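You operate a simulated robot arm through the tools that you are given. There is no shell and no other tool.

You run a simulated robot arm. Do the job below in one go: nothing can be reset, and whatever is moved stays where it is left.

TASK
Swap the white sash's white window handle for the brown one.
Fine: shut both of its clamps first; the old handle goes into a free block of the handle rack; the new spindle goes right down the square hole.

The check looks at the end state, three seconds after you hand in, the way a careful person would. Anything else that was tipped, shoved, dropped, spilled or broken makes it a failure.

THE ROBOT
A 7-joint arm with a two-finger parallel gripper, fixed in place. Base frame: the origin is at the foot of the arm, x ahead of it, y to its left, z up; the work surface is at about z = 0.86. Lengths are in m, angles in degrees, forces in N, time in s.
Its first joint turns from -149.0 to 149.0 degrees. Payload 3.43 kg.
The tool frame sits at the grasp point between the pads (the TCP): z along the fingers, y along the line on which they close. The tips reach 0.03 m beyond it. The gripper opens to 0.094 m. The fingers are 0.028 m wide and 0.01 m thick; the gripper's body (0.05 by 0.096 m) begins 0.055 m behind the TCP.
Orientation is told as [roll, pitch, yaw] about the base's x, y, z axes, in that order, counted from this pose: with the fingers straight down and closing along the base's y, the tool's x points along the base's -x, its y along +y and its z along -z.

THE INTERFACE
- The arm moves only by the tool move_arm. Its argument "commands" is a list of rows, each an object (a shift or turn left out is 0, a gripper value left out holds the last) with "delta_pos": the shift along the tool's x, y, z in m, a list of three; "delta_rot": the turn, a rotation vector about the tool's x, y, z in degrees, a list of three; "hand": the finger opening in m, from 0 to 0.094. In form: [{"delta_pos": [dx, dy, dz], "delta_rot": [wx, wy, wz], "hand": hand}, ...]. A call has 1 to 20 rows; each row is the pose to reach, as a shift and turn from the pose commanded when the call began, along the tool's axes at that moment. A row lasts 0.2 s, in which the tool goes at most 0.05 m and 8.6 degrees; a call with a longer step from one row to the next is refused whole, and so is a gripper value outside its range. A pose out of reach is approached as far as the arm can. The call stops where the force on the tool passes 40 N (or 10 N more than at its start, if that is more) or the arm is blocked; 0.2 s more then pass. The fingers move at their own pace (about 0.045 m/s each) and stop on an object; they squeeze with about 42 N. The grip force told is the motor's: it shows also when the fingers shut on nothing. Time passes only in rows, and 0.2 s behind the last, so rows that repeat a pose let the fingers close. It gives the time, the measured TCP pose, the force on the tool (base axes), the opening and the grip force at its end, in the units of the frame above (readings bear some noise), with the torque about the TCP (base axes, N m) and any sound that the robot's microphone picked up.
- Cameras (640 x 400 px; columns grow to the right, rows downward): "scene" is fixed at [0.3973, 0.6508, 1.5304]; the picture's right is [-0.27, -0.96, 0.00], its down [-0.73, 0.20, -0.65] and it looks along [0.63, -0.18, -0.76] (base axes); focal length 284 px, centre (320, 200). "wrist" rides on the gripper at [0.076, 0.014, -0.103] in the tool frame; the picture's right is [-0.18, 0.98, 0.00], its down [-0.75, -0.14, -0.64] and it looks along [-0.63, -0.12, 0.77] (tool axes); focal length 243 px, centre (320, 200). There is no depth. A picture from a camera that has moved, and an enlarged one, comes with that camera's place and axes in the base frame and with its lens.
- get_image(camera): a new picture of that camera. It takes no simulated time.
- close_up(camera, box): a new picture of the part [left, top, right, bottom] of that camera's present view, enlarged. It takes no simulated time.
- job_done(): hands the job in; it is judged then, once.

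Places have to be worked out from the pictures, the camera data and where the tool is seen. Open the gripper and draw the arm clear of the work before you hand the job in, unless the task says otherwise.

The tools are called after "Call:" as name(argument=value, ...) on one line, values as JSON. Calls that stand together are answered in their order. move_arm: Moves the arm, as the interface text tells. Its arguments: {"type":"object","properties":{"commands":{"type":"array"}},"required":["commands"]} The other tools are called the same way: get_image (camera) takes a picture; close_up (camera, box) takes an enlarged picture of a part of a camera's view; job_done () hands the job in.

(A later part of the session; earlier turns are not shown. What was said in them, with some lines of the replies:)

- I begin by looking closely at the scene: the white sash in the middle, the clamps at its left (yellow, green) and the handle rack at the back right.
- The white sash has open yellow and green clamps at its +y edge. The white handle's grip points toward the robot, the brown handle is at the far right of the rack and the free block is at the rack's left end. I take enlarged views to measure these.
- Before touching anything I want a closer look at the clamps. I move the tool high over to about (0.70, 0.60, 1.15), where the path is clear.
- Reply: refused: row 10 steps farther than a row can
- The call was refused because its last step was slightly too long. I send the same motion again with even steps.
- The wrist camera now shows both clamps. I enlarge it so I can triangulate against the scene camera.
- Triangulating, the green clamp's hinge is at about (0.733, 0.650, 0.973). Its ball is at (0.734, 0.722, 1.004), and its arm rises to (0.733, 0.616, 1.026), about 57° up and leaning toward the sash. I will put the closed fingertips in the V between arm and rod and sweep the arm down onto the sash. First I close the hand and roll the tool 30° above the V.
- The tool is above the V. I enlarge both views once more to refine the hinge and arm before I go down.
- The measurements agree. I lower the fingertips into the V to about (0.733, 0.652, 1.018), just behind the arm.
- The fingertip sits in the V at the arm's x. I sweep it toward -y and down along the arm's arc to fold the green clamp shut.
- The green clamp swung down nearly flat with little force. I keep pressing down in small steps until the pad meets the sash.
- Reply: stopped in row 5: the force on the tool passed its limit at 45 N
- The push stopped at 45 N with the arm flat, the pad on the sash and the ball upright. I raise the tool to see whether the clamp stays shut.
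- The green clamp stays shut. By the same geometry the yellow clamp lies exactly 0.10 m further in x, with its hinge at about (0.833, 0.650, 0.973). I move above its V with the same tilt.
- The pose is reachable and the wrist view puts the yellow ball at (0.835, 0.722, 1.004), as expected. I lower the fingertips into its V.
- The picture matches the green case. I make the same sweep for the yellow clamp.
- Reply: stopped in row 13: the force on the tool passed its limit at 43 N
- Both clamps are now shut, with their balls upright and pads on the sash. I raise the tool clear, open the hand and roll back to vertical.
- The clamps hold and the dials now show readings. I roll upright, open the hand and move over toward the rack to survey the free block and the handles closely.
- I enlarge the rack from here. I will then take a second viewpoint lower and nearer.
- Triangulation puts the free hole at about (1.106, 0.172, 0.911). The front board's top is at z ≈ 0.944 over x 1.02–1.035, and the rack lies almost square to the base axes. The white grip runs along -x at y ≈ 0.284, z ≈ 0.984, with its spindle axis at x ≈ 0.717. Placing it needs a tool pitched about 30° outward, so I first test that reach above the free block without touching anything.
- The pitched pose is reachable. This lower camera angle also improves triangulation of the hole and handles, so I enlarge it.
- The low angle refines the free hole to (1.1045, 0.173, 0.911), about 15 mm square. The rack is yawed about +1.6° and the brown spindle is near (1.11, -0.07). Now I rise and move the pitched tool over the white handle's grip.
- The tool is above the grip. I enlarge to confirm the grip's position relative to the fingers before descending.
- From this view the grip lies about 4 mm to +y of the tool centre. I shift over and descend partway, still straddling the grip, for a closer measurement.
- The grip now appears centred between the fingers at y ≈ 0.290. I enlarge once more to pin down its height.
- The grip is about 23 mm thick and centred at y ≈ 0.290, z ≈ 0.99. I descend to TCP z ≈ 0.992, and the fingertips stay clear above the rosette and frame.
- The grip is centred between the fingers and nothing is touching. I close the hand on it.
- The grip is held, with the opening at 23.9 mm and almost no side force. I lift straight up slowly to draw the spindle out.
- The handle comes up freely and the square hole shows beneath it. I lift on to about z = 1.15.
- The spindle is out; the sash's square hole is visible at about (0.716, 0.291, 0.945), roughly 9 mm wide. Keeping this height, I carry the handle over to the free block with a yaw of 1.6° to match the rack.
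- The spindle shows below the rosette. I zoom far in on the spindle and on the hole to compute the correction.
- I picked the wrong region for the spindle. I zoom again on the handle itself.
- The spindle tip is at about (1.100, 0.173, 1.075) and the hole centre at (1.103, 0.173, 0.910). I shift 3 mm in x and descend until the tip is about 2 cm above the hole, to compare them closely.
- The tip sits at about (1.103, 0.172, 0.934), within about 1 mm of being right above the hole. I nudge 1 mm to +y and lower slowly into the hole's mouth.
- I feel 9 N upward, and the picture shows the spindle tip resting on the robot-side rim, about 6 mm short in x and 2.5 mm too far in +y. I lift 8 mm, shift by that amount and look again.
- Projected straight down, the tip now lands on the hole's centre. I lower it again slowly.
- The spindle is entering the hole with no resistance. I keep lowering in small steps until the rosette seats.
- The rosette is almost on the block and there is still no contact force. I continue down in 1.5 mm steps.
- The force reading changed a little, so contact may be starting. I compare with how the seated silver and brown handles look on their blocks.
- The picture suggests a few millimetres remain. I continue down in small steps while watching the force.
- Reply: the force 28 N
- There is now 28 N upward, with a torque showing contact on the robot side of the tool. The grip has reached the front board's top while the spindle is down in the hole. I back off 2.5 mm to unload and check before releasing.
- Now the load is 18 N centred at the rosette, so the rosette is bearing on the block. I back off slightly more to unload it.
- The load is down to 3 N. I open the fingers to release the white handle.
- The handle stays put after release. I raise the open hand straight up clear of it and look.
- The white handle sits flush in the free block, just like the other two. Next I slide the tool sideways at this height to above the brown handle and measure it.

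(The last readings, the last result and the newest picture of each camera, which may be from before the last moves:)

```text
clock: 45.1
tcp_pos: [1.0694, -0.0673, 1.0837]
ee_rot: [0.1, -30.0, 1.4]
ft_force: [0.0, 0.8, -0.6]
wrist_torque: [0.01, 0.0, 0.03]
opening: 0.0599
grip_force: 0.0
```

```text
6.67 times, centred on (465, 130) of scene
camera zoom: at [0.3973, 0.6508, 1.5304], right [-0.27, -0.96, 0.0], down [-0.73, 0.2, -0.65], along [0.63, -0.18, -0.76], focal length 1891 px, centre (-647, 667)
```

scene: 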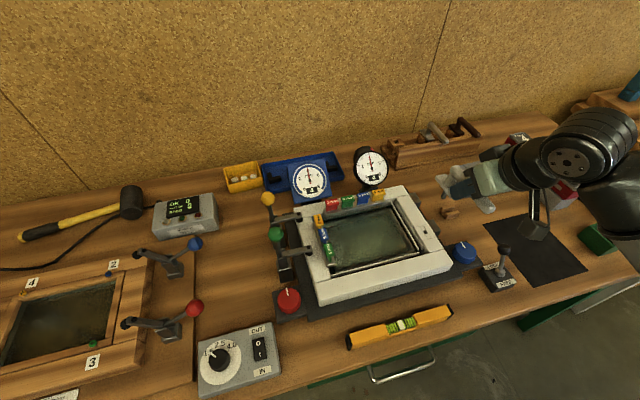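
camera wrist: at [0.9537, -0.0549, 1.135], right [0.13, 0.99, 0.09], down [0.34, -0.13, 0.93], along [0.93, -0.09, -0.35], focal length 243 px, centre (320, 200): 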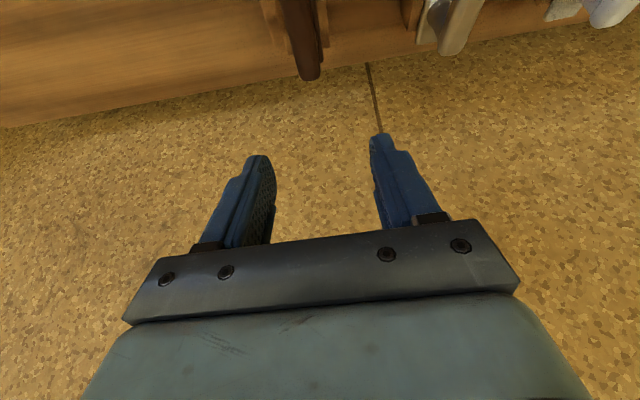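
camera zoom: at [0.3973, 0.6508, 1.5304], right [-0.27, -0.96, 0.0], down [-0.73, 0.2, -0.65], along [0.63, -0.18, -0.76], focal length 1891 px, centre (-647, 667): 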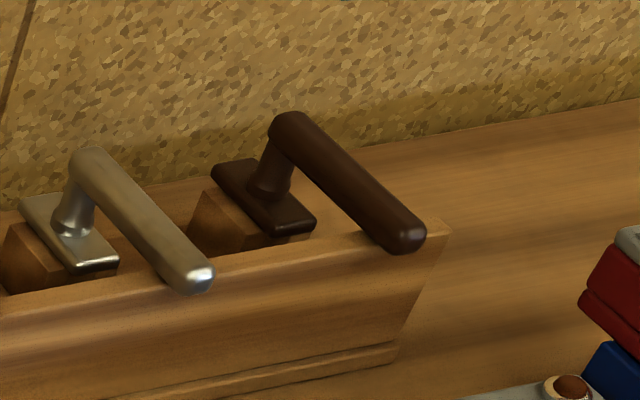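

Compared with the same view of the white handle, the brown grip's axis is at y ≈ -0.070 and its neck end lies about 6 mm nearer to the robot. For the same hold I need the TCP at about (1.062, -0.070). I descend to z ≈ 0.99 and check.

Call:
move_arm(commands=[{"delta_pos": [0.018, -0.001, 0.026], "hand": 0.05}, {"delta_pos": [0.036, -0.002, 0.052], "hand": 0.05}, {"delta_pos": [0.0535, -0.0025, 0.0777], "hand": 0.05}, {"delta_pos": [0.0535, -0.0025, 0.0777], "hand": 0.05}])

Call:
get_image(camera="wrist")

Call:
close_up(camera="scene", box=[430, 95, 500, 155])

```text
clock: 46.1
tcp_pos: [1.0634, -0.0686, 0.9894]
ee_rot: [0.1, -30.1, 1.5]
ft_force: [-0.3, 0.1, 0.0]
wrist_torque: [0.01, -0.02, 0.01]
opening: 0.0502
grip_force: 0.0
```

```text
taken
camera wrist: at [0.9458, -0.0563, 1.04], right [0.13, 0.99, 0.09], down [0.34, -0.13, 0.93], along [0.93, -0.09, -0.35], focal length 243 px, centre (320, 200)
```

wrist: 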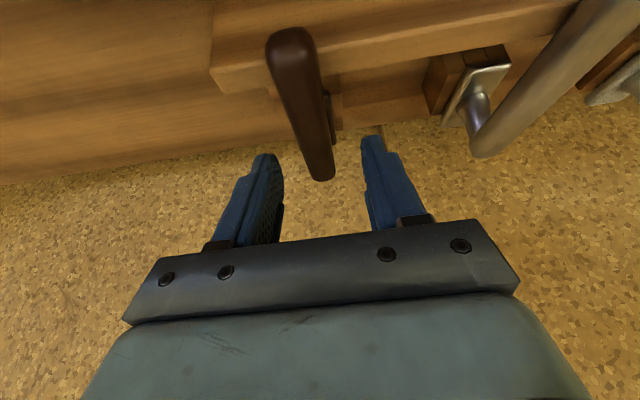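

```text
6.67 times, centred on (465, 125) of scene
camera zoom: at [0.3973, 0.6508, 1.5304], right [-0.27, -0.96, 0.0], down [-0.73, 0.2, -0.65], along [0.63, -0.18, -0.76], focal length 1891 px, centre (-647, 700)
```

zoom: 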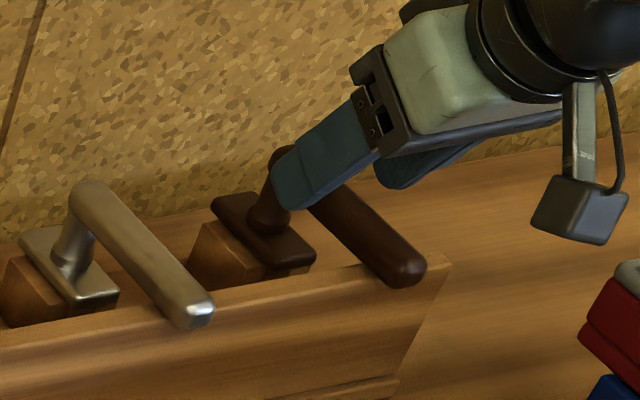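

The view is almost identical to the white handle's at the same height, except that the brown grip is turned about 1.3° relative to the tool. I correct the yaw, shift 1 mm and descend to grasp height.

Call:
move_arm(commands=[{"delta_pos": [0.004, -0.0005, 0.007], "delta_rot": [0.6, 0, 1.04], "hand": 0.05}, {"delta_pos": [0.009, -0.001, 0.0156], "delta_rot": [0.6, 0, 1.04], "hand": 0.05}, {"delta_pos": [0.014, -0.001, 0.0242], "delta_rot": [0.6, 0, 1.04], "hand": 0.05}, {"delta_pos": [0.0183, -0.001, 0.0317], "delta_rot": [0.6, 0, 1.04], "hand": 0.05}, {"delta_pos": [0.0183, -0.001, 0.0317], "delta_rot": [0.6, 0, 1.04], "hand": 0.05}])

Call:
get_image(camera="wrist")

Call:
close_up(camera="scene", box=[430, 95, 500, 155])

```text
clock: 47.3
tcp_pos: [1.0625, -0.0688, 0.9525]
ee_rot: [0.1, -30.0, 0.3]
ft_force: [0.1, -0.2, 0.4]
wrist_torque: [0.0, 0.01, 0.02]
opening: 0.0501
grip_force: 0.0
```

```text
taken
camera wrist: at [0.9458, -0.0548, 1.003], right [0.15, 0.98, 0.09], down [0.33, -0.14, 0.93], along [0.93, -0.11, -0.35], focal length 243 px, centre (320, 200)
```

wrist: 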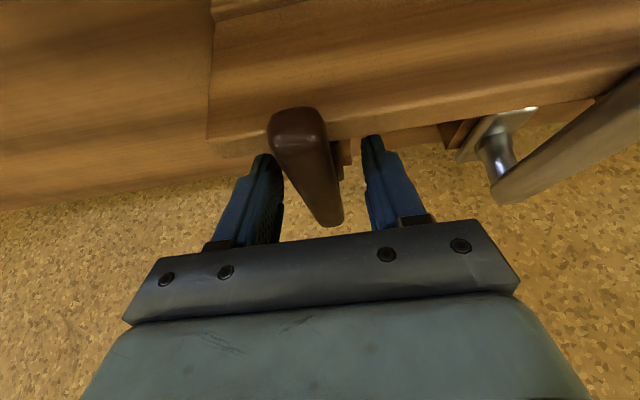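

```text
6.67 times, centred on (465, 125) of scene
camera zoom: at [0.3973, 0.6508, 1.5304], right [-0.27, -0.96, 0.0], down [-0.73, 0.2, -0.65], along [0.63, -0.18, -0.76], focal length 1891 px, centre (-647, 700)
```

zoom: 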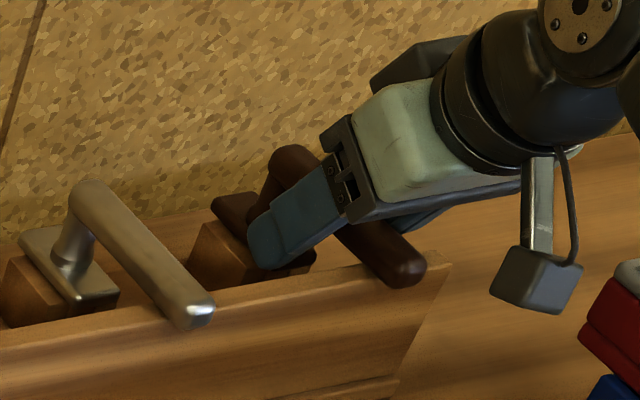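

The brown grip is centred between the fingers in the same way as the white one was. I close the hand.

Call:
move_arm(commands=[{"hand": 0.0}, {"hand": 0.0}, {"hand": 0.0}, {"hand": 0.0}, {"hand": 0.0}, {"hand": 0.0}])

Call:
get_image(camera="wrist")

```text
clock: 48.7
tcp_pos: [1.062, -0.0699, 0.9521]
ee_rot: [0.2, -30.1, 0.3]
ft_force: [-0.1, -1.6, -0.3]
wrist_torque: [-0.04, -0.05, -0.02]
opening: 0.0241
grip_force: 41.7
```

```text
taken
camera wrist: at [0.9457, -0.0548, 1.0032], right [0.15, 0.98, 0.09], down [0.33, -0.14, 0.93], along [0.93, -0.11, -0.35], focal length 243 px, centre (320, 200)
```

wrist: 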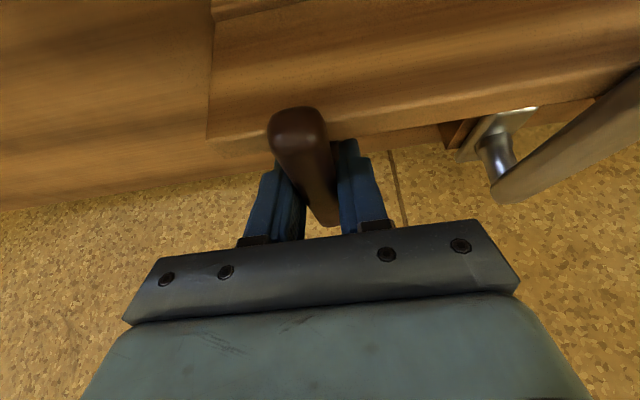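

I am gripping the brown handle with the same hold as before. I lift it straight up, slowly at first.

Call:
move_arm(commands=[{"delta_pos": [-0.0025, 0, -0.0043], "hand": 0.0}, {"delta_pos": [-0.006, 0, -0.0104], "hand": 0.0}, {"delta_pos": [-0.01, 0, -0.0173], "hand": 0.0}, {"delta_pos": [-0.015, 0, -0.026], "hand": 0.0}, {"delta_pos": [-0.0225, 0, -0.039], "hand": 0.0}, {"delta_pos": [-0.035, 0, -0.0606], "hand": 0.0}, {"delta_pos": [-0.05, 0, -0.0866], "hand": 0.0}, {"delta_pos": [-0.07, 0, -0.1212], "hand": 0.0}, {"delta_pos": [-0.09, 0, -0.1559], "hand": 0.0}, {"delta_pos": [-0.1, 0, -0.1732], "hand": 0.0}, {"delta_pos": [-0.1, 0, -0.1732], "hand": 0.0}])

Call:
get_image(camera="scene")

Call:
close_up(camera="scene", box=[420, 20, 520, 160])

```text
clock: 51.1
tcp_pos: [1.0619, -0.0701, 1.1517]
ee_rot: [0.1, -29.9, 0.3]
ft_force: [-0.2, 1.3, -2.0]
wrist_torque: [0.01, 0.02, 0.0]
opening: 0.0241
grip_force: 42.0
```

```text
taken
```

scene: 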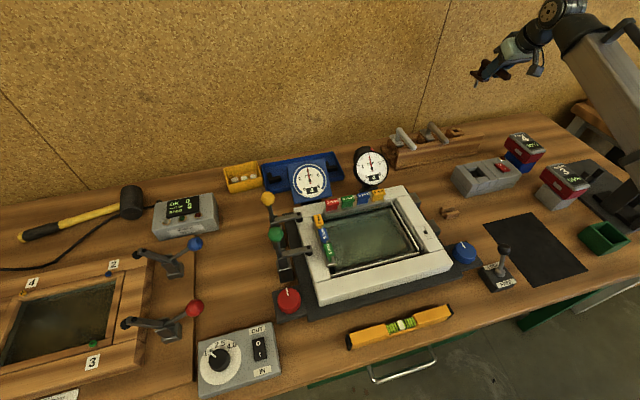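

```text
2.86 times, centred on (470, 90) of scene
camera zoom: at [0.3973, 0.6508, 1.5304], right [-0.27, -0.96, 0.0], down [-0.73, 0.2, -0.65], along [0.63, -0.18, -0.76], focal length 810 px, centre (-109, 514)
```

zoom: 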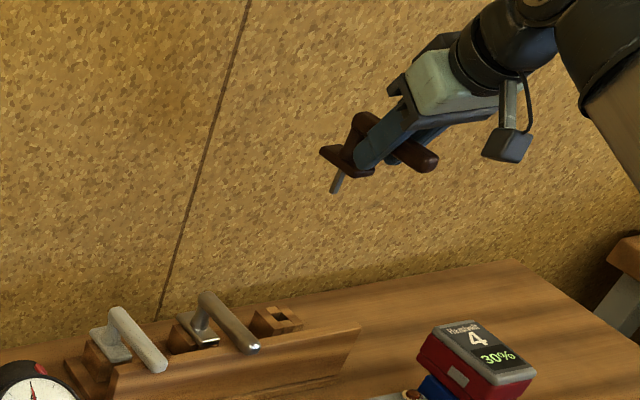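

The brown handle is out of its block. Before carrying it over I zoom in on the sash's square hole in the scene view.

Call:
close_up(camera="scene", box=[410, 222, 442, 242])

Call:
close_up(camera="scene", box=[466, 55, 506, 90])

```text
16.00 times, centred on (426, 232) of scene
camera zoom: at [0.3973, 0.6508, 1.5304], right [-0.27, -0.96, 0.0], down [-0.73, 0.2, -0.65], along [0.63, -0.18, -0.76], focal length 4538 px, centre (-1376, -312)
```

zoom: 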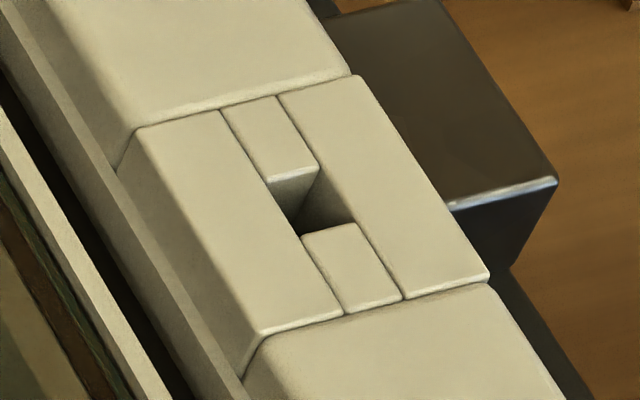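

```text
11.43 times, centred on (486, 72) of scene
camera zoom: at [0.3973, 0.6508, 1.5304], right [-0.27, -0.96, 0.0], down [-0.73, 0.2, -0.65], along [0.63, -0.18, -0.76], focal length 3242 px, centre (-1577, 1657)
```

zoom: 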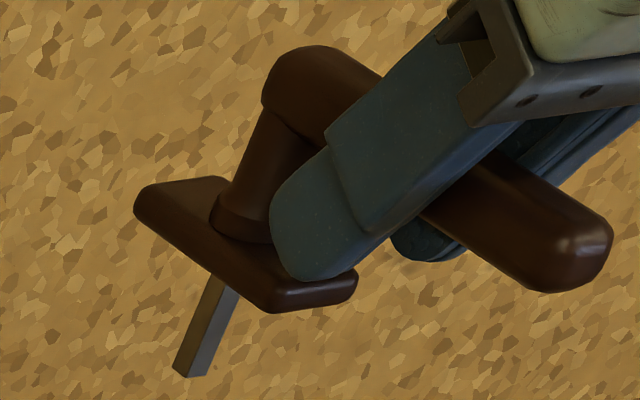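

The sash hole is about 9 × 10 mm with its centre near (0.712, 0.290, 0.945), and the spindle is about 7 mm, so there is around 1 mm to spare each way. I carry the handle over at constant height to above the sash and turn the yaw back to 0.

Call:
move_arm(commands=[{"delta_pos": [0.0309, 0.0329, -0.0178], "hand": 0.0}, {"delta_pos": [0.0618, 0.0657, -0.0357], "hand": 0.0}, {"delta_pos": [0.0927, 0.0986, -0.0535], "hand": 0.0}, {"delta_pos": [0.1236, 0.1315, -0.0714], "hand": 0.0}, {"delta_pos": [0.1545, 0.1644, -0.0892], "hand": 0.0}, {"delta_pos": [0.1854, 0.1972, -0.107], "hand": 0.0}, {"delta_pos": [0.2163, 0.2301, -0.1249], "hand": 0.0}, {"delta_pos": [0.2472, 0.263, -0.1427], "hand": 0.0}, {"delta_pos": [0.2781, 0.2958, -0.1605], "delta_rot": [0.05, 0, 0.09], "hand": 0.0}, {"delta_pos": [0.309, 0.3287, -0.1784], "delta_rot": [0.1, 0, 0.18], "hand": 0.0}, {"delta_pos": [0.3399, 0.3616, -0.1962], "delta_rot": [0.15, 0, 0.26], "hand": 0.0}, {"delta_pos": [0.3399, 0.3616, -0.1962], "delta_rot": [0.15, 0, 0.26], "hand": 0.0}])

Call:
get_image(camera="scene")

Call:
close_up(camera="scene", box=[400, 160, 480, 240])

```text
clock: 53.7
tcp_pos: [0.6673, 0.2895, 1.1532]
ee_rot: [0.1, -30.0, -0.1]
ft_force: [-0.2, -0.3, -1.5]
wrist_torque: [0.02, 0.05, -0.03]
opening: 0.024
grip_force: 42.2
```

```text
taken
```

scene: 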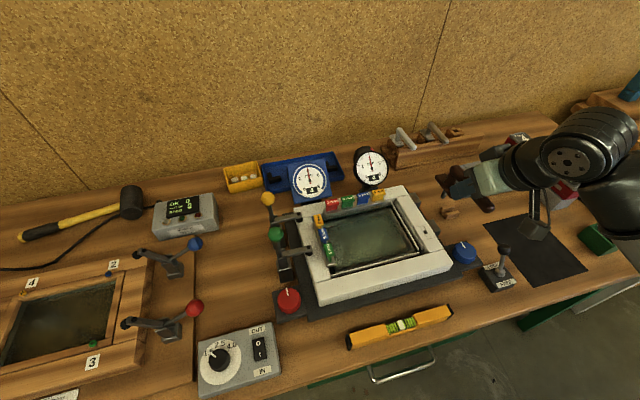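

```text
5.00 times, centred on (440, 200) of scene
camera zoom: at [0.3973, 0.6508, 1.5304], right [-0.27, -0.96, 0.0], down [-0.73, 0.2, -0.65], along [0.63, -0.18, -0.76], focal length 1418 px, centre (-280, 200)
```

zoom: 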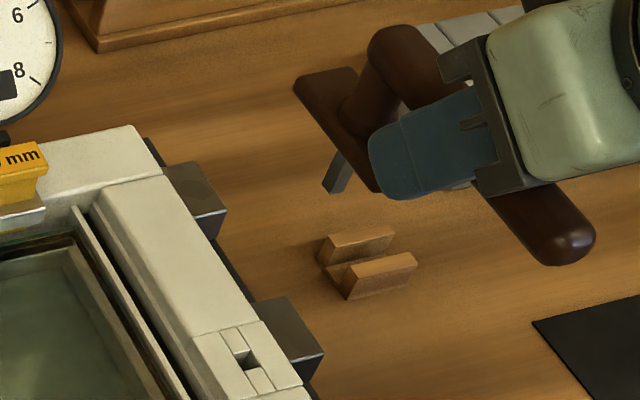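

The spindle hangs above the sash. I lower until its tip is about 3 cm above the hole and zoom to compare.

Call:
move_arm(commands=[{"delta_pos": [0.017, 0, 0.0297], "hand": 0.0}, {"delta_pos": [0.034, 0, 0.0594], "hand": 0.0}, {"delta_pos": [0.0515, 0, 0.0892], "hand": 0.0}, {"delta_pos": [0.0515, 0, 0.0892], "hand": 0.0}])

Call:
close_up(camera="scene", box=[410, 216, 442, 236])

Call:
close_up(camera="scene", box=[400, 190, 460, 240])

```text
clock: 54.7
tcp_pos: [0.6684, 0.29, 1.0493]
ee_rot: [0.1, -30.0, 0.0]
ft_force: [0.4, -0.3, -2.5]
wrist_torque: [-0.01, 0.02, 0.0]
opening: 0.024
grip_force: 42.0
```

```text
16.00 times, centred on (426, 226) of scene
camera zoom: at [0.3973, 0.6508, 1.5304], right [-0.27, -0.96, 0.0], down [-0.73, 0.2, -0.65], along [0.63, -0.18, -0.76], focal length 4538 px, centre (-1376, -216)
```

zoom: 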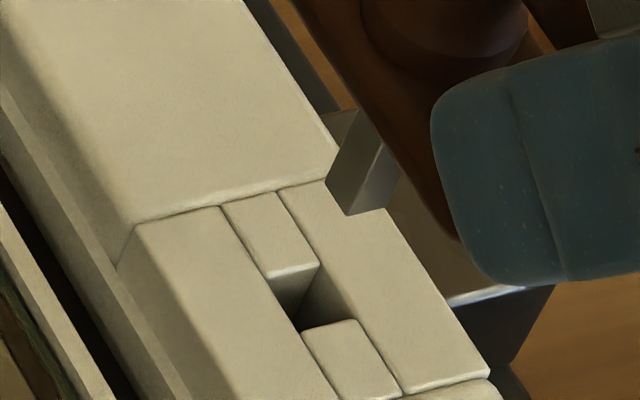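

```text
8.00 times, centred on (430, 215) of scene
camera zoom: at [0.3973, 0.6508, 1.5304], right [-0.27, -0.96, 0.0], down [-0.73, 0.2, -0.65], along [0.63, -0.18, -0.76], focal length 2269 px, centre (-560, 80)
```

zoom: 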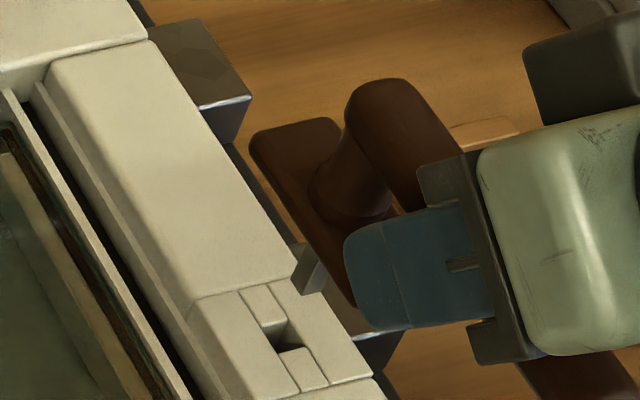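

The tip is directly above the hole to within about 1 mm, needing roughly 0.9 mm toward -y. I apply that and lower 2 cm to check again close to the hole.

Call:
move_arm(commands=[{"delta_pos": [0.0025, -0.0008, 0.0043], "hand": 0.0}, {"delta_pos": [0.005, -0.0008, 0.0087], "hand": 0.0}, {"delta_pos": [0.0075, -0.0008, 0.013], "hand": 0.0}, {"delta_pos": [0.0095, -0.0008, 0.0165], "hand": 0.0}, {"delta_pos": [0.0095, -0.0008, 0.0165], "hand": 0.0}])

Call:
close_up(camera="scene", box=[410, 222, 442, 242])

Call:
close_up(camera="scene", box=[418, 226, 434, 236])

```text
clock: 55.9
tcp_pos: [0.6685, 0.2897, 1.0306]
ee_rot: [0.1, -30.0, 0.1]
ft_force: [0.0, 0.5, -2.7]
wrist_torque: [0.0, 0.02, 0.0]
opening: 0.0238
grip_force: 42.1
```

```text
16.00 times, centred on (426, 232) of scene
camera zoom: at [0.3973, 0.6508, 1.5304], right [-0.27, -0.96, 0.0], down [-0.73, 0.2, -0.65], along [0.63, -0.18, -0.76], focal length 4538 px, centre (-1376, -312)
```

zoom: 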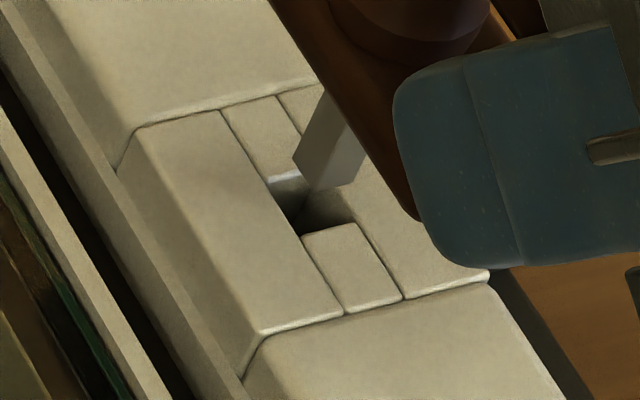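

```text
16.00 times, centred on (426, 231) of scene
camera zoom: at [0.3973, 0.6508, 1.5304], right [-0.27, -0.96, 0.0], down [-0.73, 0.2, -0.65], along [0.63, -0.18, -0.76], focal length 4538 px, centre (-1376, -296)
```

zoom: 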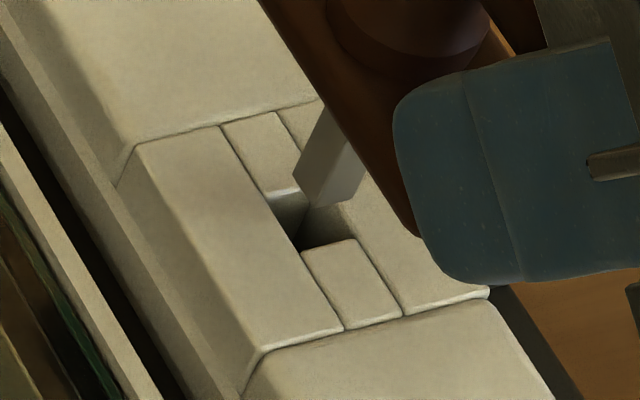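

Close to the hole, the tip lines up in x and needs about 0.6 mm more toward -y. The spindle measures about 6.4 mm against a 9 mm hole. I lower slowly into the hole.

Call:
move_arm(commands=[{"delta_pos": [0.0, -0.0006, 0.0], "hand": 0.0}, {"delta_pos": [0.0015, -0.0006, 0.0026], "hand": 0.0}, {"delta_pos": [0.003, -0.0006, 0.0052], "hand": 0.0}, {"delta_pos": [0.0045, -0.0006, 0.0078], "hand": 0.0}, {"delta_pos": [0.006, -0.0006, 0.0104], "hand": 0.0}])

Call:
close_up(camera="scene", box=[410, 222, 442, 242])

```text
clock: 57.1
tcp_pos: [0.6676, 0.2878, 1.0199]
ee_rot: [0.0, -30.2, 0.0]
ft_force: [-11.4, 0.9, 28.7]
wrist_torque: [-0.07, -0.6, -0.03]
opening: 0.0243
grip_force: 41.9
```

```text
16.00 times, centred on (426, 232) of scene
camera zoom: at [0.3973, 0.6508, 1.5304], right [-0.27, -0.96, 0.0], down [-0.73, 0.2, -0.65], along [0.63, -0.18, -0.76], focal length 4538 px, centre (-1376, -312)
```

zoom: 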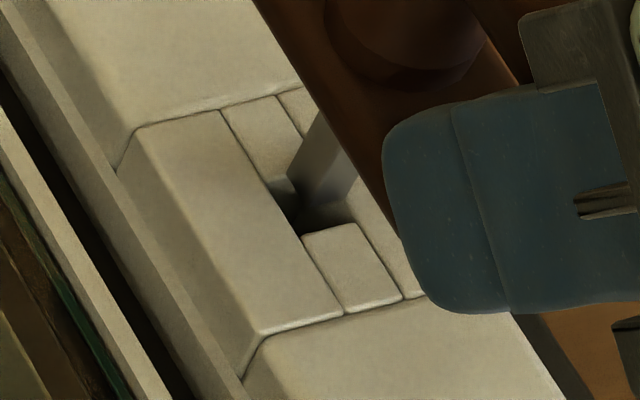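

The tip touched early (29 N): it was lower than assumed, and it landed on the far/right rim, about 2.8 mm too far in +x and 3 mm too far in -y. I lift off at once and check how the handle sits in the grip.

Call:
move_arm(commands=[{"delta_pos": [-0.002, 0, -0.0035], "hand": 0.0}, {"delta_pos": [-0.005, 0, -0.0087], "hand": 0.0}, {"delta_pos": [-0.01, 0, -0.0173], "hand": 0.0}, {"delta_pos": [-0.01, 0, -0.0173], "hand": 0.0}])

Call:
close_up(camera="scene", box=[410, 216, 442, 236])

Call:
close_up(camera="scene", box=[400, 190, 460, 240])

Call:
get_image(camera="wrist")

```text
clock: 58.1
tcp_pos: [0.6672, 0.2881, 1.0392]
ee_rot: [0.1, -30.0, 0.0]
ft_force: [0.0, 0.2, -2.1]
wrist_torque: [0.01, 0.05, -0.02]
opening: 0.0239
grip_force: 42.2
```

```text
16.00 times, centred on (426, 226) of scene
camera zoom: at [0.3973, 0.6508, 1.5304], right [-0.27, -0.96, 0.0], down [-0.73, 0.2, -0.65], along [0.63, -0.18, -0.76], focal length 4538 px, centre (-1376, -216)
```

zoom: 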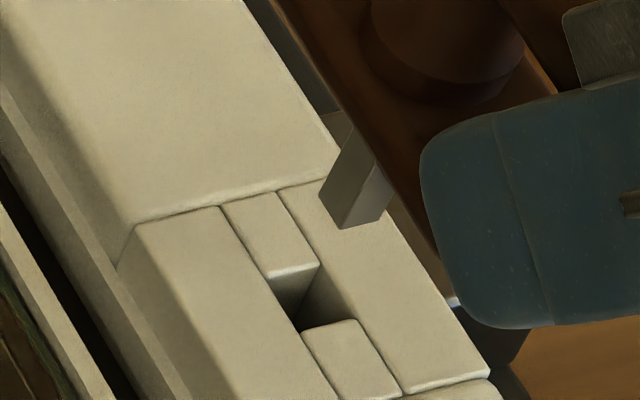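

```text
8.00 times, centred on (430, 215) of scene
camera zoom: at [0.3973, 0.6508, 1.5304], right [-0.27, -0.96, 0.0], down [-0.73, 0.2, -0.65], along [0.63, -0.18, -0.76], focal length 2269 px, centre (-560, 80)
```

zoom: 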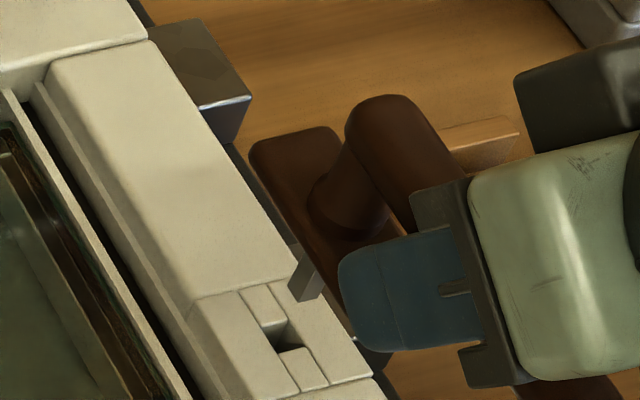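

```text
taken
camera wrist: at [0.5518, 0.3036, 1.0897], right [0.16, 0.98, 0.09], down [0.33, -0.14, 0.93], along [0.93, -0.12, -0.35], focal length 243 px, centre (320, 200)
```

wrist: 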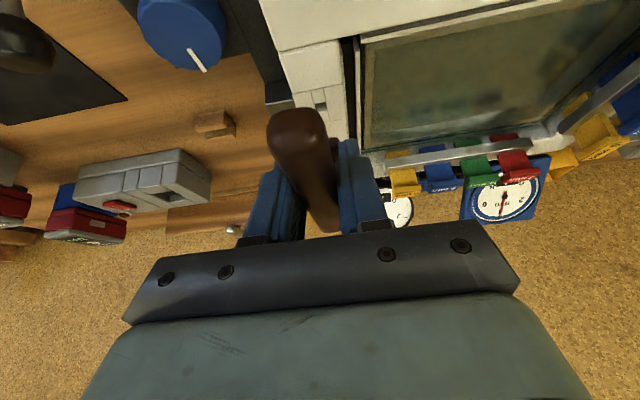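

The handle slid a few millimetres up in the pads on that touch but still hangs straight. From the contact point I now know the tip height: about 19.5 mm above the frame here. Correcting by -2.8 mm in x and +2.6 mm in y, I lower to about 5 mm above the hole and recheck.

Call:
move_arm(commands=[{"delta_pos": [0.0024, 0.0026, -0.0014], "hand": 0.0}, {"delta_pos": [0.0059, 0.0026, 0.0047], "hand": 0.0}, {"delta_pos": [0.0094, 0.0026, 0.0107], "hand": 0.0}, {"delta_pos": [0.0094, 0.0026, 0.0107], "hand": 0.0}])

Call:
close_up(camera="scene", box=[410, 222, 442, 242])

```text
clock: 59.1
tcp_pos: [0.6649, 0.2904, 1.0245]
ee_rot: [0.1, -30.0, 0.0]
ft_force: [-0.6, 0.6, -2.8]
wrist_torque: [0.02, 0.01, 0.0]
opening: 0.0243
grip_force: 42.2
```

```text
16.00 times, centred on (426, 232) of scene
camera zoom: at [0.3973, 0.6508, 1.5304], right [-0.27, -0.96, 0.0], down [-0.73, 0.2, -0.65], along [0.63, -0.18, -0.76], focal length 4538 px, centre (-1376, -312)
```

zoom: 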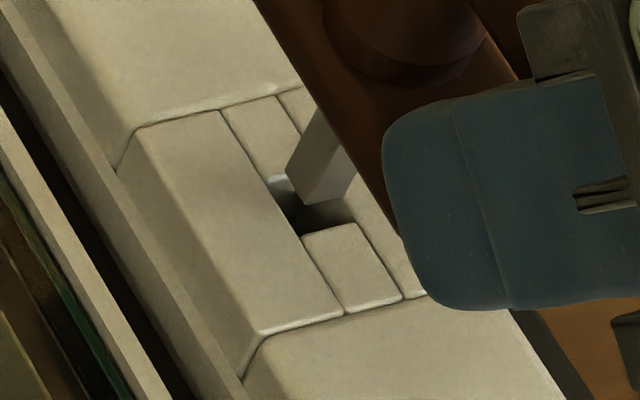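

Projected down, the tip is centred front-to-back and about 0.8 mm too far toward +y. I correct that and lower gently.

Call:
move_arm(commands=[{"delta_pos": [0.0, -0.0008, 0.0], "hand": 0.0}, {"delta_pos": [0.001, -0.0008, 0.0017], "hand": 0.0}, {"delta_pos": [0.002, -0.0008, 0.0035], "hand": 0.0}, {"delta_pos": [0.003, -0.0008, 0.0052], "hand": 0.0}, {"delta_pos": [0.004, -0.0008, 0.0069], "hand": 0.0}])

Call:
close_up(camera="scene", box=[410, 222, 442, 242])

```text
clock: 60.3
tcp_pos: [0.6657, 0.2905, 1.0171]
ee_rot: [0.0, -29.9, -0.1]
ft_force: [0.1, 0.0, -2.4]
wrist_torque: [0.01, 0.07, -0.02]
opening: 0.0238
grip_force: 41.8
```

```text
16.00 times, centred on (426, 232) of scene
camera zoom: at [0.3973, 0.6508, 1.5304], right [-0.27, -0.96, 0.0], down [-0.73, 0.2, -0.65], along [0.63, -0.18, -0.76], focal length 4538 px, centre (-1376, -312)
```

zoom: 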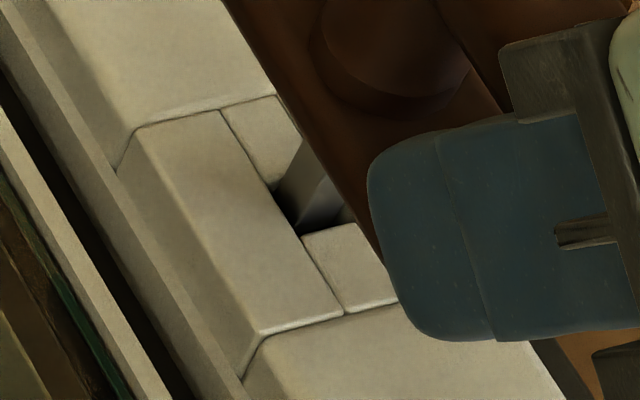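

There is no contact and the tip is now inside the hole's mouth. I continue down slowly.

Call:
move_arm(commands=[{"delta_pos": [0.001, 0, 0.0017], "hand": 0.0}, {"delta_pos": [0.002, 0, 0.0035], "hand": 0.0}, {"delta_pos": [0.003, 0, 0.0052], "hand": 0.0}, {"delta_pos": [0.004, 0, 0.0069], "hand": 0.0}])

Call:
close_up(camera="scene", box=[410, 222, 442, 242])

```text
clock: 61.3
tcp_pos: [0.665, 0.2902, 1.0072]
ee_rot: [0.1, -30.0, -0.1]
ft_force: [0.3, -0.5, -2.3]
wrist_torque: [0.01, 0.05, 0.01]
opening: 0.0239
grip_force: 41.2
```

```text
16.00 times, centred on (426, 232) of scene
camera zoom: at [0.3973, 0.6508, 1.5304], right [-0.27, -0.96, 0.0], down [-0.73, 0.2, -0.65], along [0.63, -0.18, -0.76], focal length 4538 px, centre (-1376, -312)
```

zoom: 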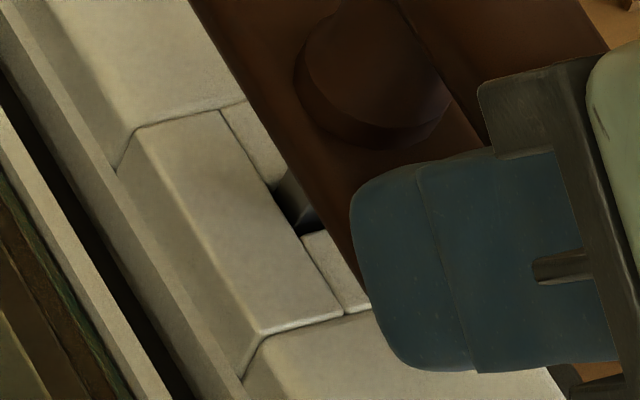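

Still free. I keep lowering at 2 mm per row, watching for contact.

Call:
move_arm(commands=[{"delta_pos": [0.001, 0, 0.0017], "hand": 0.0}, {"delta_pos": [0.002, 0, 0.0035], "hand": 0.0}, {"delta_pos": [0.003, 0, 0.0052], "hand": 0.0}, {"delta_pos": [0.004, 0, 0.0069], "hand": 0.0}, {"delta_pos": [0.005, 0, 0.0087], "hand": 0.0}, {"delta_pos": [0.006, 0, 0.0104], "hand": 0.0}])

Call:
close_up(camera="scene", box=[405, 216, 445, 246])

```text
clock: 62.7
tcp_pos: [0.6655, 0.291, 0.9969]
ee_rot: [0.1, -29.9, 0.0]
ft_force: [0.4, 0.1, -2.5]
wrist_torque: [-0.02, 0.05, -0.04]
opening: 0.0241
grip_force: 42.2
```

```text
13.33 times, centred on (425, 231) of scene
camera zoom: at [0.3973, 0.6508, 1.5304], right [-0.27, -0.96, 0.0], down [-0.73, 0.2, -0.65], along [0.63, -0.18, -0.76], focal length 3782 px, centre (-1080, -213)
```

zoom: 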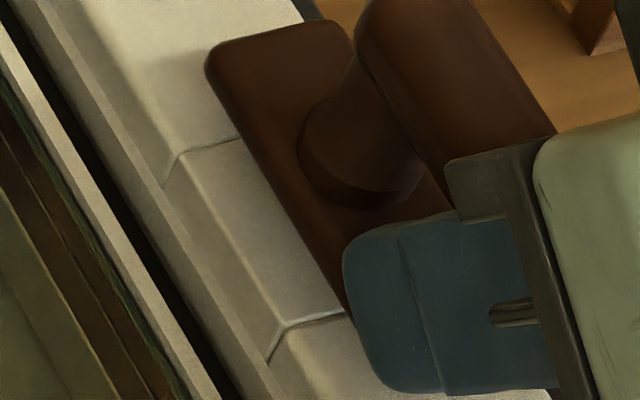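

Free so far; compared with where the white rosette sat, about 5 mm remain. I continue down in smaller steps.

Call:
move_arm(commands=[{"delta_pos": [0.0008, 0, 0.0013], "hand": 0.0}, {"delta_pos": [0.0015, 0, 0.0026], "hand": 0.0}, {"delta_pos": [0.0023, 0, 0.0039], "hand": 0.0}, {"delta_pos": [0.003, 0, 0.0052], "hand": 0.0}])

Call:
close_up(camera="scene", box=[405, 216, 445, 246])

```text
clock: 63.7
tcp_pos: [0.6655, 0.2907, 0.9907]
ee_rot: [0.0, -30.0, -0.1]
ft_force: [-0.5, 0.3, -2.2]
wrist_torque: [0.02, 0.03, -0.03]
opening: 0.0242
grip_force: 41.8
```

```text
13.33 times, centred on (425, 231) of scene
camera zoom: at [0.3973, 0.6508, 1.5304], right [-0.27, -0.96, 0.0], down [-0.73, 0.2, -0.65], along [0.63, -0.18, -0.76], focal length 3782 px, centre (-1080, -213)
```

zoom: 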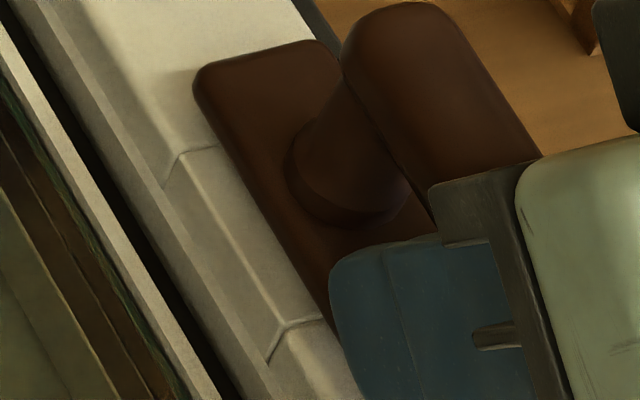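

Still no contact. Another few millimetres, gently.

Call:
move_arm(commands=[{"delta_pos": [0.0005, 0, 0.0009], "hand": 0.0}, {"delta_pos": [0.001, 0, 0.0017], "hand": 0.0}, {"delta_pos": [0.0015, 0, 0.0026], "hand": 0.0}, {"delta_pos": [0.002, 0, 0.0035], "hand": 0.0}])

Call:
close_up(camera="scene", box=[405, 216, 445, 246])

Call:
get_image(camera="wrist")

```text
clock: 64.7
tcp_pos: [0.665, 0.2896, 0.9894]
ee_rot: [0.1, -30.4, 0.0]
ft_force: [-4.9, 0.8, 33.2]
wrist_torque: [-0.02, -0.37, 0.02]
opening: 0.0241
grip_force: 42.3
```

```text
13.33 times, centred on (425, 231) of scene
camera zoom: at [0.3973, 0.6508, 1.5304], right [-0.27, -0.96, 0.0], down [-0.73, 0.2, -0.65], along [0.63, -0.18, -0.76], focal length 3782 px, centre (-1080, -213)
```

zoom: 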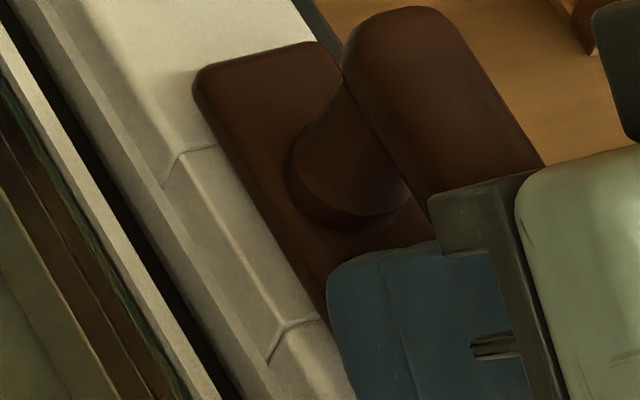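

```text
taken
camera wrist: at [0.5489, 0.3057, 1.0387], right [0.16, 0.98, 0.1], down [0.33, -0.14, 0.93], along [0.93, -0.12, -0.34], focal length 243 px, centre (320, 200)
```

wrist: 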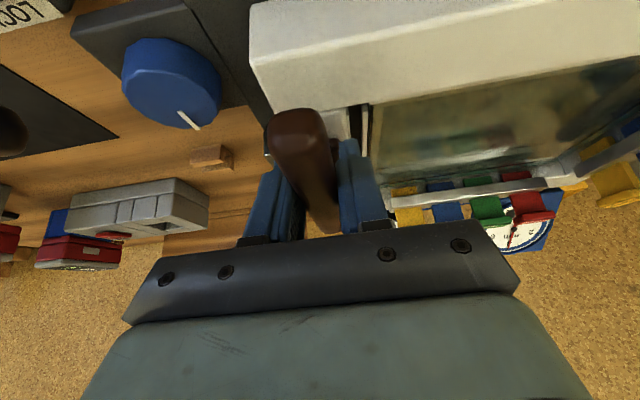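

There is contact at 33 N near the rosette's near end, so the handle is tilted about 2° with its far end slightly high. I ease up 1.5 mm and pitch the tool 2° to level the handle.

Call:
move_arm(commands=[{"delta_pos": [-0.0008, 0, -0.0013], "delta_rot": [0, 0, 0], "hand": 0.0}, {"delta_pos": [-0.0008, 0, -0.0013], "delta_rot": [0, 1, 0], "hand": 0.0}, {"delta_pos": [-0.0008, 0, -0.0013], "delta_rot": [0, 2, 0], "hand": 0.0}, {"delta_pos": [-0.0008, 0, -0.0013], "delta_rot": [0, 2, 0], "hand": 0.0}])

Call:
close_up(camera="scene", box=[405, 216, 445, 246])

```text
clock: 65.7
tcp_pos: [0.6662, 0.2904, 0.9893]
ee_rot: [0.2, -28.0, -0.1]
ft_force: [8.7, 0.6, 21.3]
wrist_torque: [-0.03, -0.7, 0.04]
opening: 0.0242
grip_force: 42.0
```

```text
13.33 times, centred on (425, 231) of scene
camera zoom: at [0.3973, 0.6508, 1.5304], right [-0.27, -0.96, 0.0], down [-0.73, 0.2, -0.65], along [0.63, -0.18, -0.76], focal length 3782 px, centre (-1080, -213)
```

zoom: 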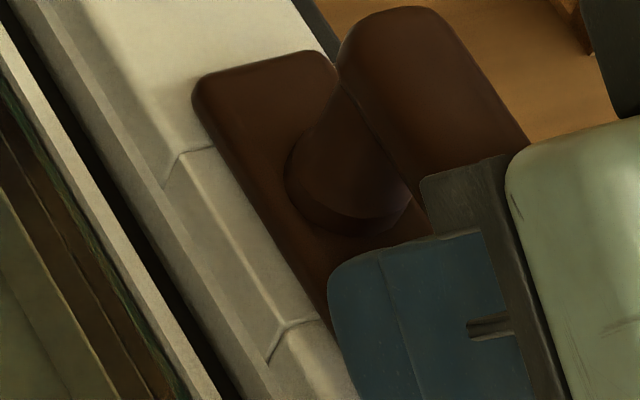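

The far end came down and the rosette looks level. The +x force shows the spindle leaning on the hole wall, because the pitch moved it by about 1.7 mm. I shift +x to relieve that.

Call:
move_arm(commands=[{"delta_pos": [-0.0009, 0, 0.0002], "hand": 0.0}, {"delta_pos": [-0.0018, 0, 0.0004], "hand": 0.0}, {"delta_pos": [-0.0018, 0, 0.0004], "hand": 0.0}])

Call:
close_up(camera="scene", box=[405, 216, 445, 246])

```text
clock: 66.5
tcp_pos: [0.6655, 0.2907, 0.9899]
ee_rot: [0.2, -27.9, 0.0]
ft_force: [-3.8, 1.2, 17.8]
wrist_torque: [0.0, -0.21, 0.02]
opening: 0.024
grip_force: 42.1
```

```text
13.33 times, centred on (425, 231) of scene
camera zoom: at [0.3973, 0.6508, 1.5304], right [-0.27, -0.96, 0.0], down [-0.73, 0.2, -0.65], along [0.63, -0.18, -0.76], focal length 3782 px, centre (-1080, -213)
```

zoom: 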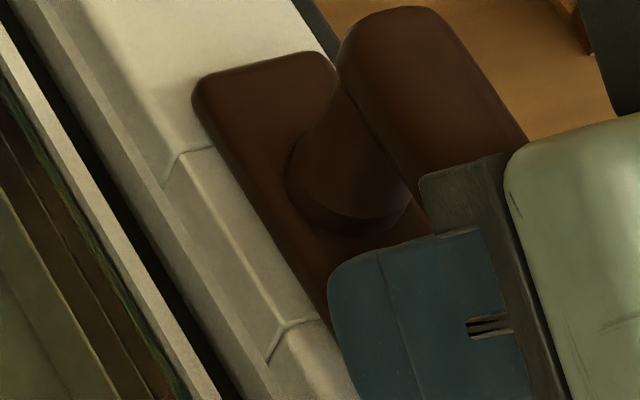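

The rosette now matches the position and slope the white one had when seated flush. I unload the remaining push by raising slightly, then open the fingers.

Call:
move_arm(commands=[{"delta_pos": [-0.0006, 0, -0.001], "hand": 0.0}, {"delta_pos": [-0.0006, 0, -0.001], "hand": 0.0}])

```text
clock: 67.1
tcp_pos: [0.6679, 0.2906, 0.99]
ee_rot: [0.0, -28.1, 0.0]
ft_force: [-0.2, -0.8, -2.3]
wrist_torque: [0.02, 0.06, -0.01]
opening: 0.0239
grip_force: 42.3
```

The load is now only the handle's own weight. I open the fingers.

Call:
move_arm(commands=[{"hand": 0.03}, {"hand": 0.045}, {"hand": 0.05}, {"hand": 0.05}, {"hand": 0.05}])

Call:
close_up(camera="scene", box=[400, 210, 450, 250])

Call:
get_image(camera="wrist")

```text
clock: 68.3
tcp_pos: [0.6669, 0.2912, 0.99]
ee_rot: [0.1, -28.0, 0.0]
ft_force: [0.5, -0.1, -0.4]
wrist_torque: [-0.03, -0.01, 0.01]
opening: 0.0499
grip_force: 0.0
```

```text
10.00 times, centred on (425, 230) of scene
camera zoom: at [0.3973, 0.6508, 1.5304], right [-0.27, -0.96, 0.0], down [-0.73, 0.2, -0.65], along [0.63, -0.18, -0.76], focal length 2836 px, centre (-730, -100)
```

zoom: 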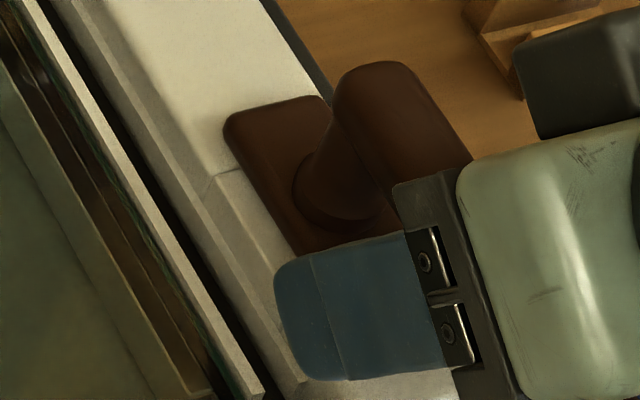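

```text
taken
camera wrist: at [0.5529, 0.3057, 1.0447], right [0.16, 0.98, 0.09], down [0.36, -0.14, 0.92], along [0.92, -0.12, -0.38], focal length 243 px, centre (320, 200)
```

wrist: 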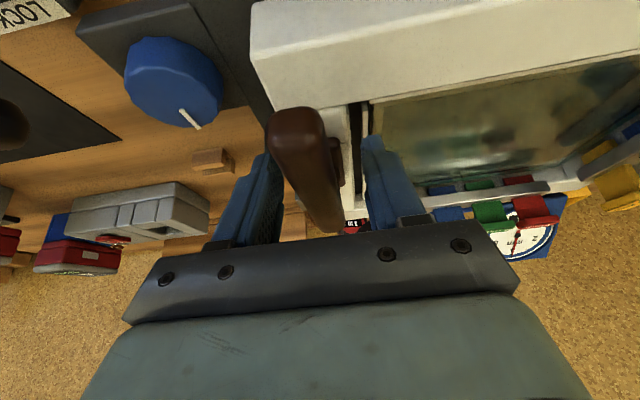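

The handle is released and stands seated. I raise the open hand straight up clear of it and inspect.

Call:
move_arm(commands=[{"delta_pos": [-0.0047, 0, -0.0088], "hand": 0.05}, {"delta_pos": [-0.0141, 0, -0.0265], "hand": 0.05}, {"delta_pos": [-0.0282, 0, -0.053], "hand": 0.05}, {"delta_pos": [-0.047, 0, -0.0883], "hand": 0.05}, {"delta_pos": [-0.0657, 0, -0.1236], "hand": 0.05}, {"delta_pos": [-0.0845, 0, -0.1589], "hand": 0.05}, {"delta_pos": [-0.0845, 0, -0.1589], "hand": 0.05}])

Call:
close_up(camera="scene", box=[390, 200, 480, 280])

Call:
close_up(camera="scene", box=[405, 212, 445, 246])

Call:
get_image(camera="scene")

```text
clock: 69.9
tcp_pos: [0.6677, 0.2901, 1.1708]
ee_rot: [0.0, -28.0, 0.1]
ft_force: [-0.6, 0.4, -0.9]
wrist_torque: [0.01, -0.01, -0.01]
opening: 0.0498
grip_force: 0.0
```

```text
5.00 times, centred on (435, 240) of scene
camera zoom: at [0.3973, 0.6508, 1.5304], right [-0.27, -0.96, 0.0], down [-0.73, 0.2, -0.65], along [0.63, -0.18, -0.76], focal length 1418 px, centre (-255, 0)
```

zoom: 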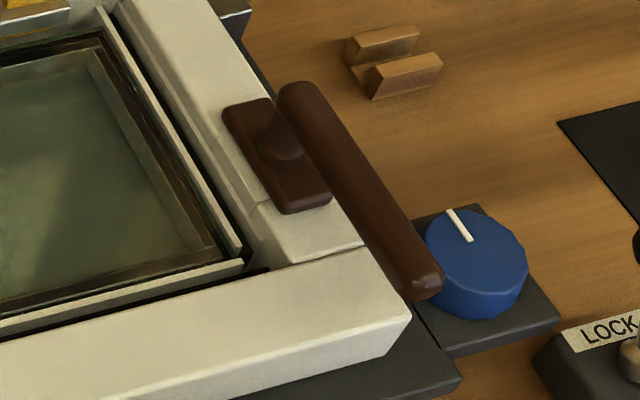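

```text
11.76 times, centred on (425, 229) of scene
camera zoom: at [0.3973, 0.6508, 1.5304], right [-0.27, -0.96, 0.0], down [-0.73, 0.2, -0.65], along [0.63, -0.18, -0.76], focal length 3337 px, centre (-915, -141)
```

zoom: 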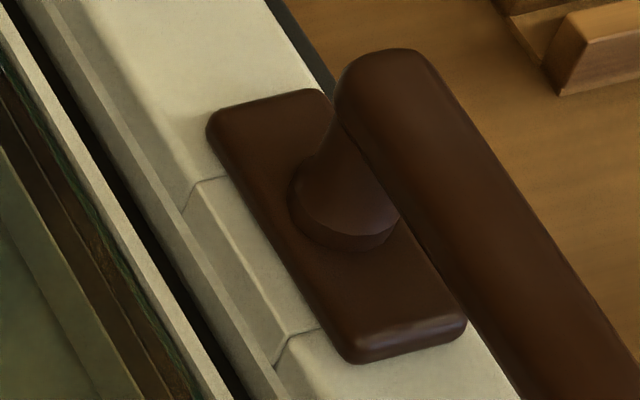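

```text
taken
```

scene: 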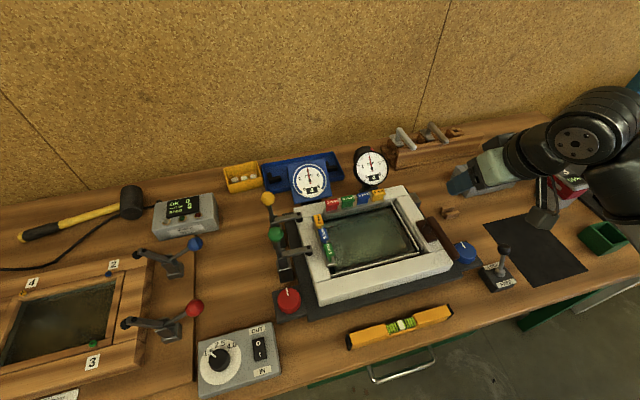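

The brown handle sits exactly as the white one did: same rosette outline and same grip direction. I raise the arm further, bring the tool upright and then check everything once more.

Call:
move_arm(commands=[{"delta_pos": [-0.015, 0, -0.02], "delta_rot": [0, 7, 0], "hand": 0.05}, {"delta_pos": [-0.03, 0, -0.045], "delta_rot": [0, 14, 0], "hand": 0.05}, {"delta_pos": [-0.04, 0, -0.07], "delta_rot": [0, 21, 0], "hand": 0.06}, {"delta_pos": [-0.045, 0, -0.085], "delta_rot": [0, 28, 0], "hand": 0.08}, {"delta_pos": [-0.045, 0, -0.085], "delta_rot": [0, 28, 0], "hand": 0.08}])

Call:
get_image(camera="scene")

Call:
close_up(camera="scene", box=[240, 180, 330, 290])

Call:
close_up(camera="scene", box=[375, 110, 495, 175])

Call:
get_image(camera="wrist")

```text
clock: 71.1
tcp_pos: [0.6712, 0.2915, 1.242]
ee_rot: [0.1, -9.4, 0.0]
ft_force: [0.8, 0.0, 0.8]
wrist_torque: [0.06, -0.03, -0.04]
opening: 0.0801
grip_force: 0.1
out of reach, approached as far as the arm can: row 3, 4, 5
```

```text
taken
```

scene: 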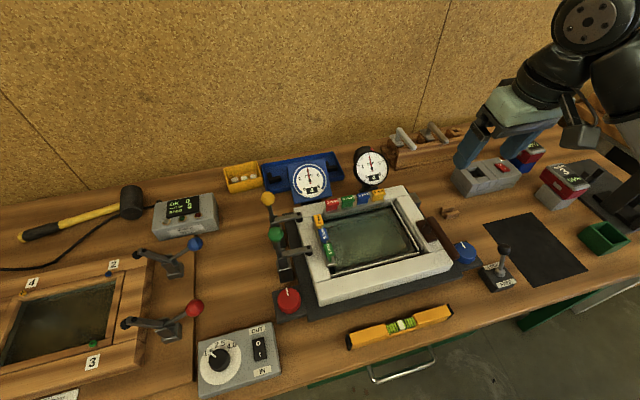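

```text
3.64 times, centred on (285, 235) of scene
camera zoom: at [0.3973, 0.6508, 1.5304], right [-0.27, -0.96, 0.0], down [-0.73, 0.2, -0.65], along [0.63, -0.18, -0.76], focal length 1031 px, centre (447, 73)
```

zoom: 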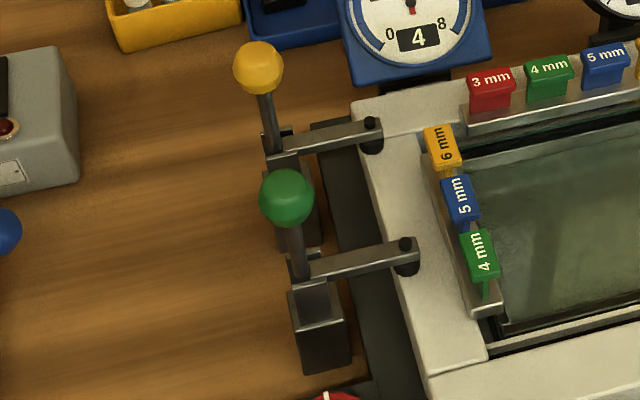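

```text
5.33 times, centred on (435, 142) of scene
camera zoom: at [0.3973, 0.6508, 1.5304], right [-0.27, -0.96, 0.0], down [-0.73, 0.2, -0.65], along [0.63, -0.18, -0.76], focal length 1513 px, centre (-293, 507)
```

zoom: 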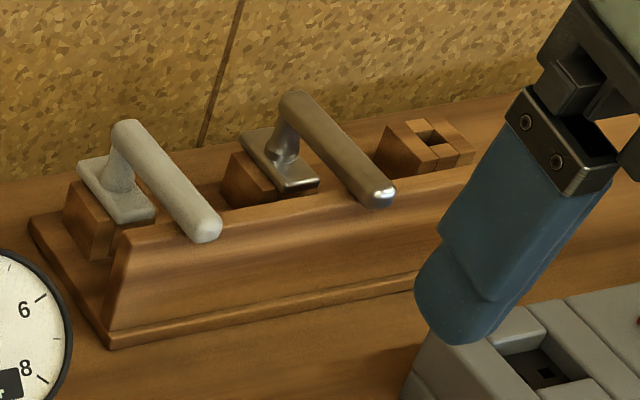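

```text
taken
camera wrist: at [0.5804, 0.3057, 1.33], right [0.18, 0.98, 0.03], down [0.64, -0.14, 0.76], along [0.75, -0.12, -0.65], focal length 243 px, centre (320, 200)
```

wrist: 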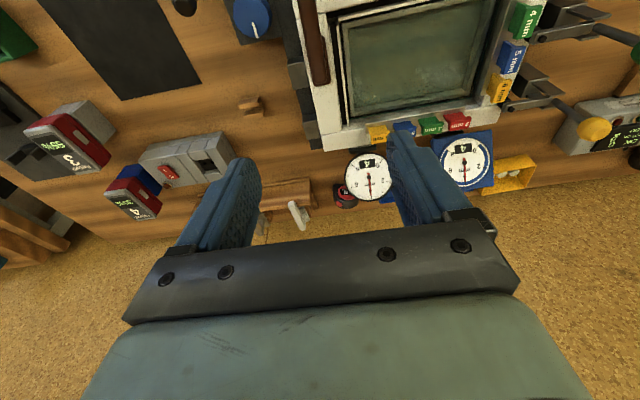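

Both clamps are shut with their pads on the sash. The white handle is flush in the formerly free rack block, and the brown handle is seated in the sash. Nothing else has moved, and the hand is open and well clear at z ≈ 1.24, so I hand in the job.

Call:
job_done()

```text
The job is handed in.
```

The white sash now carries the brown handle, and I handed the job in with nothing else on the bench visibly moved.

- **Clamps:** I shut the green and yellow clamps first. Both pads rest on the sash and stayed down after I let go.
- **White handle:** It is in the rack block that was free at the start, flush like the silver one next to it.
- **Brown handle:** Its spindle is down the square hole, and the rosette lies flat in the same place and direction as the white one did. On the first try the tip touched the rim of the hole. I lifted off, corrected the position and seated it on the second try.

The arm is clear of the work with the gripper open.
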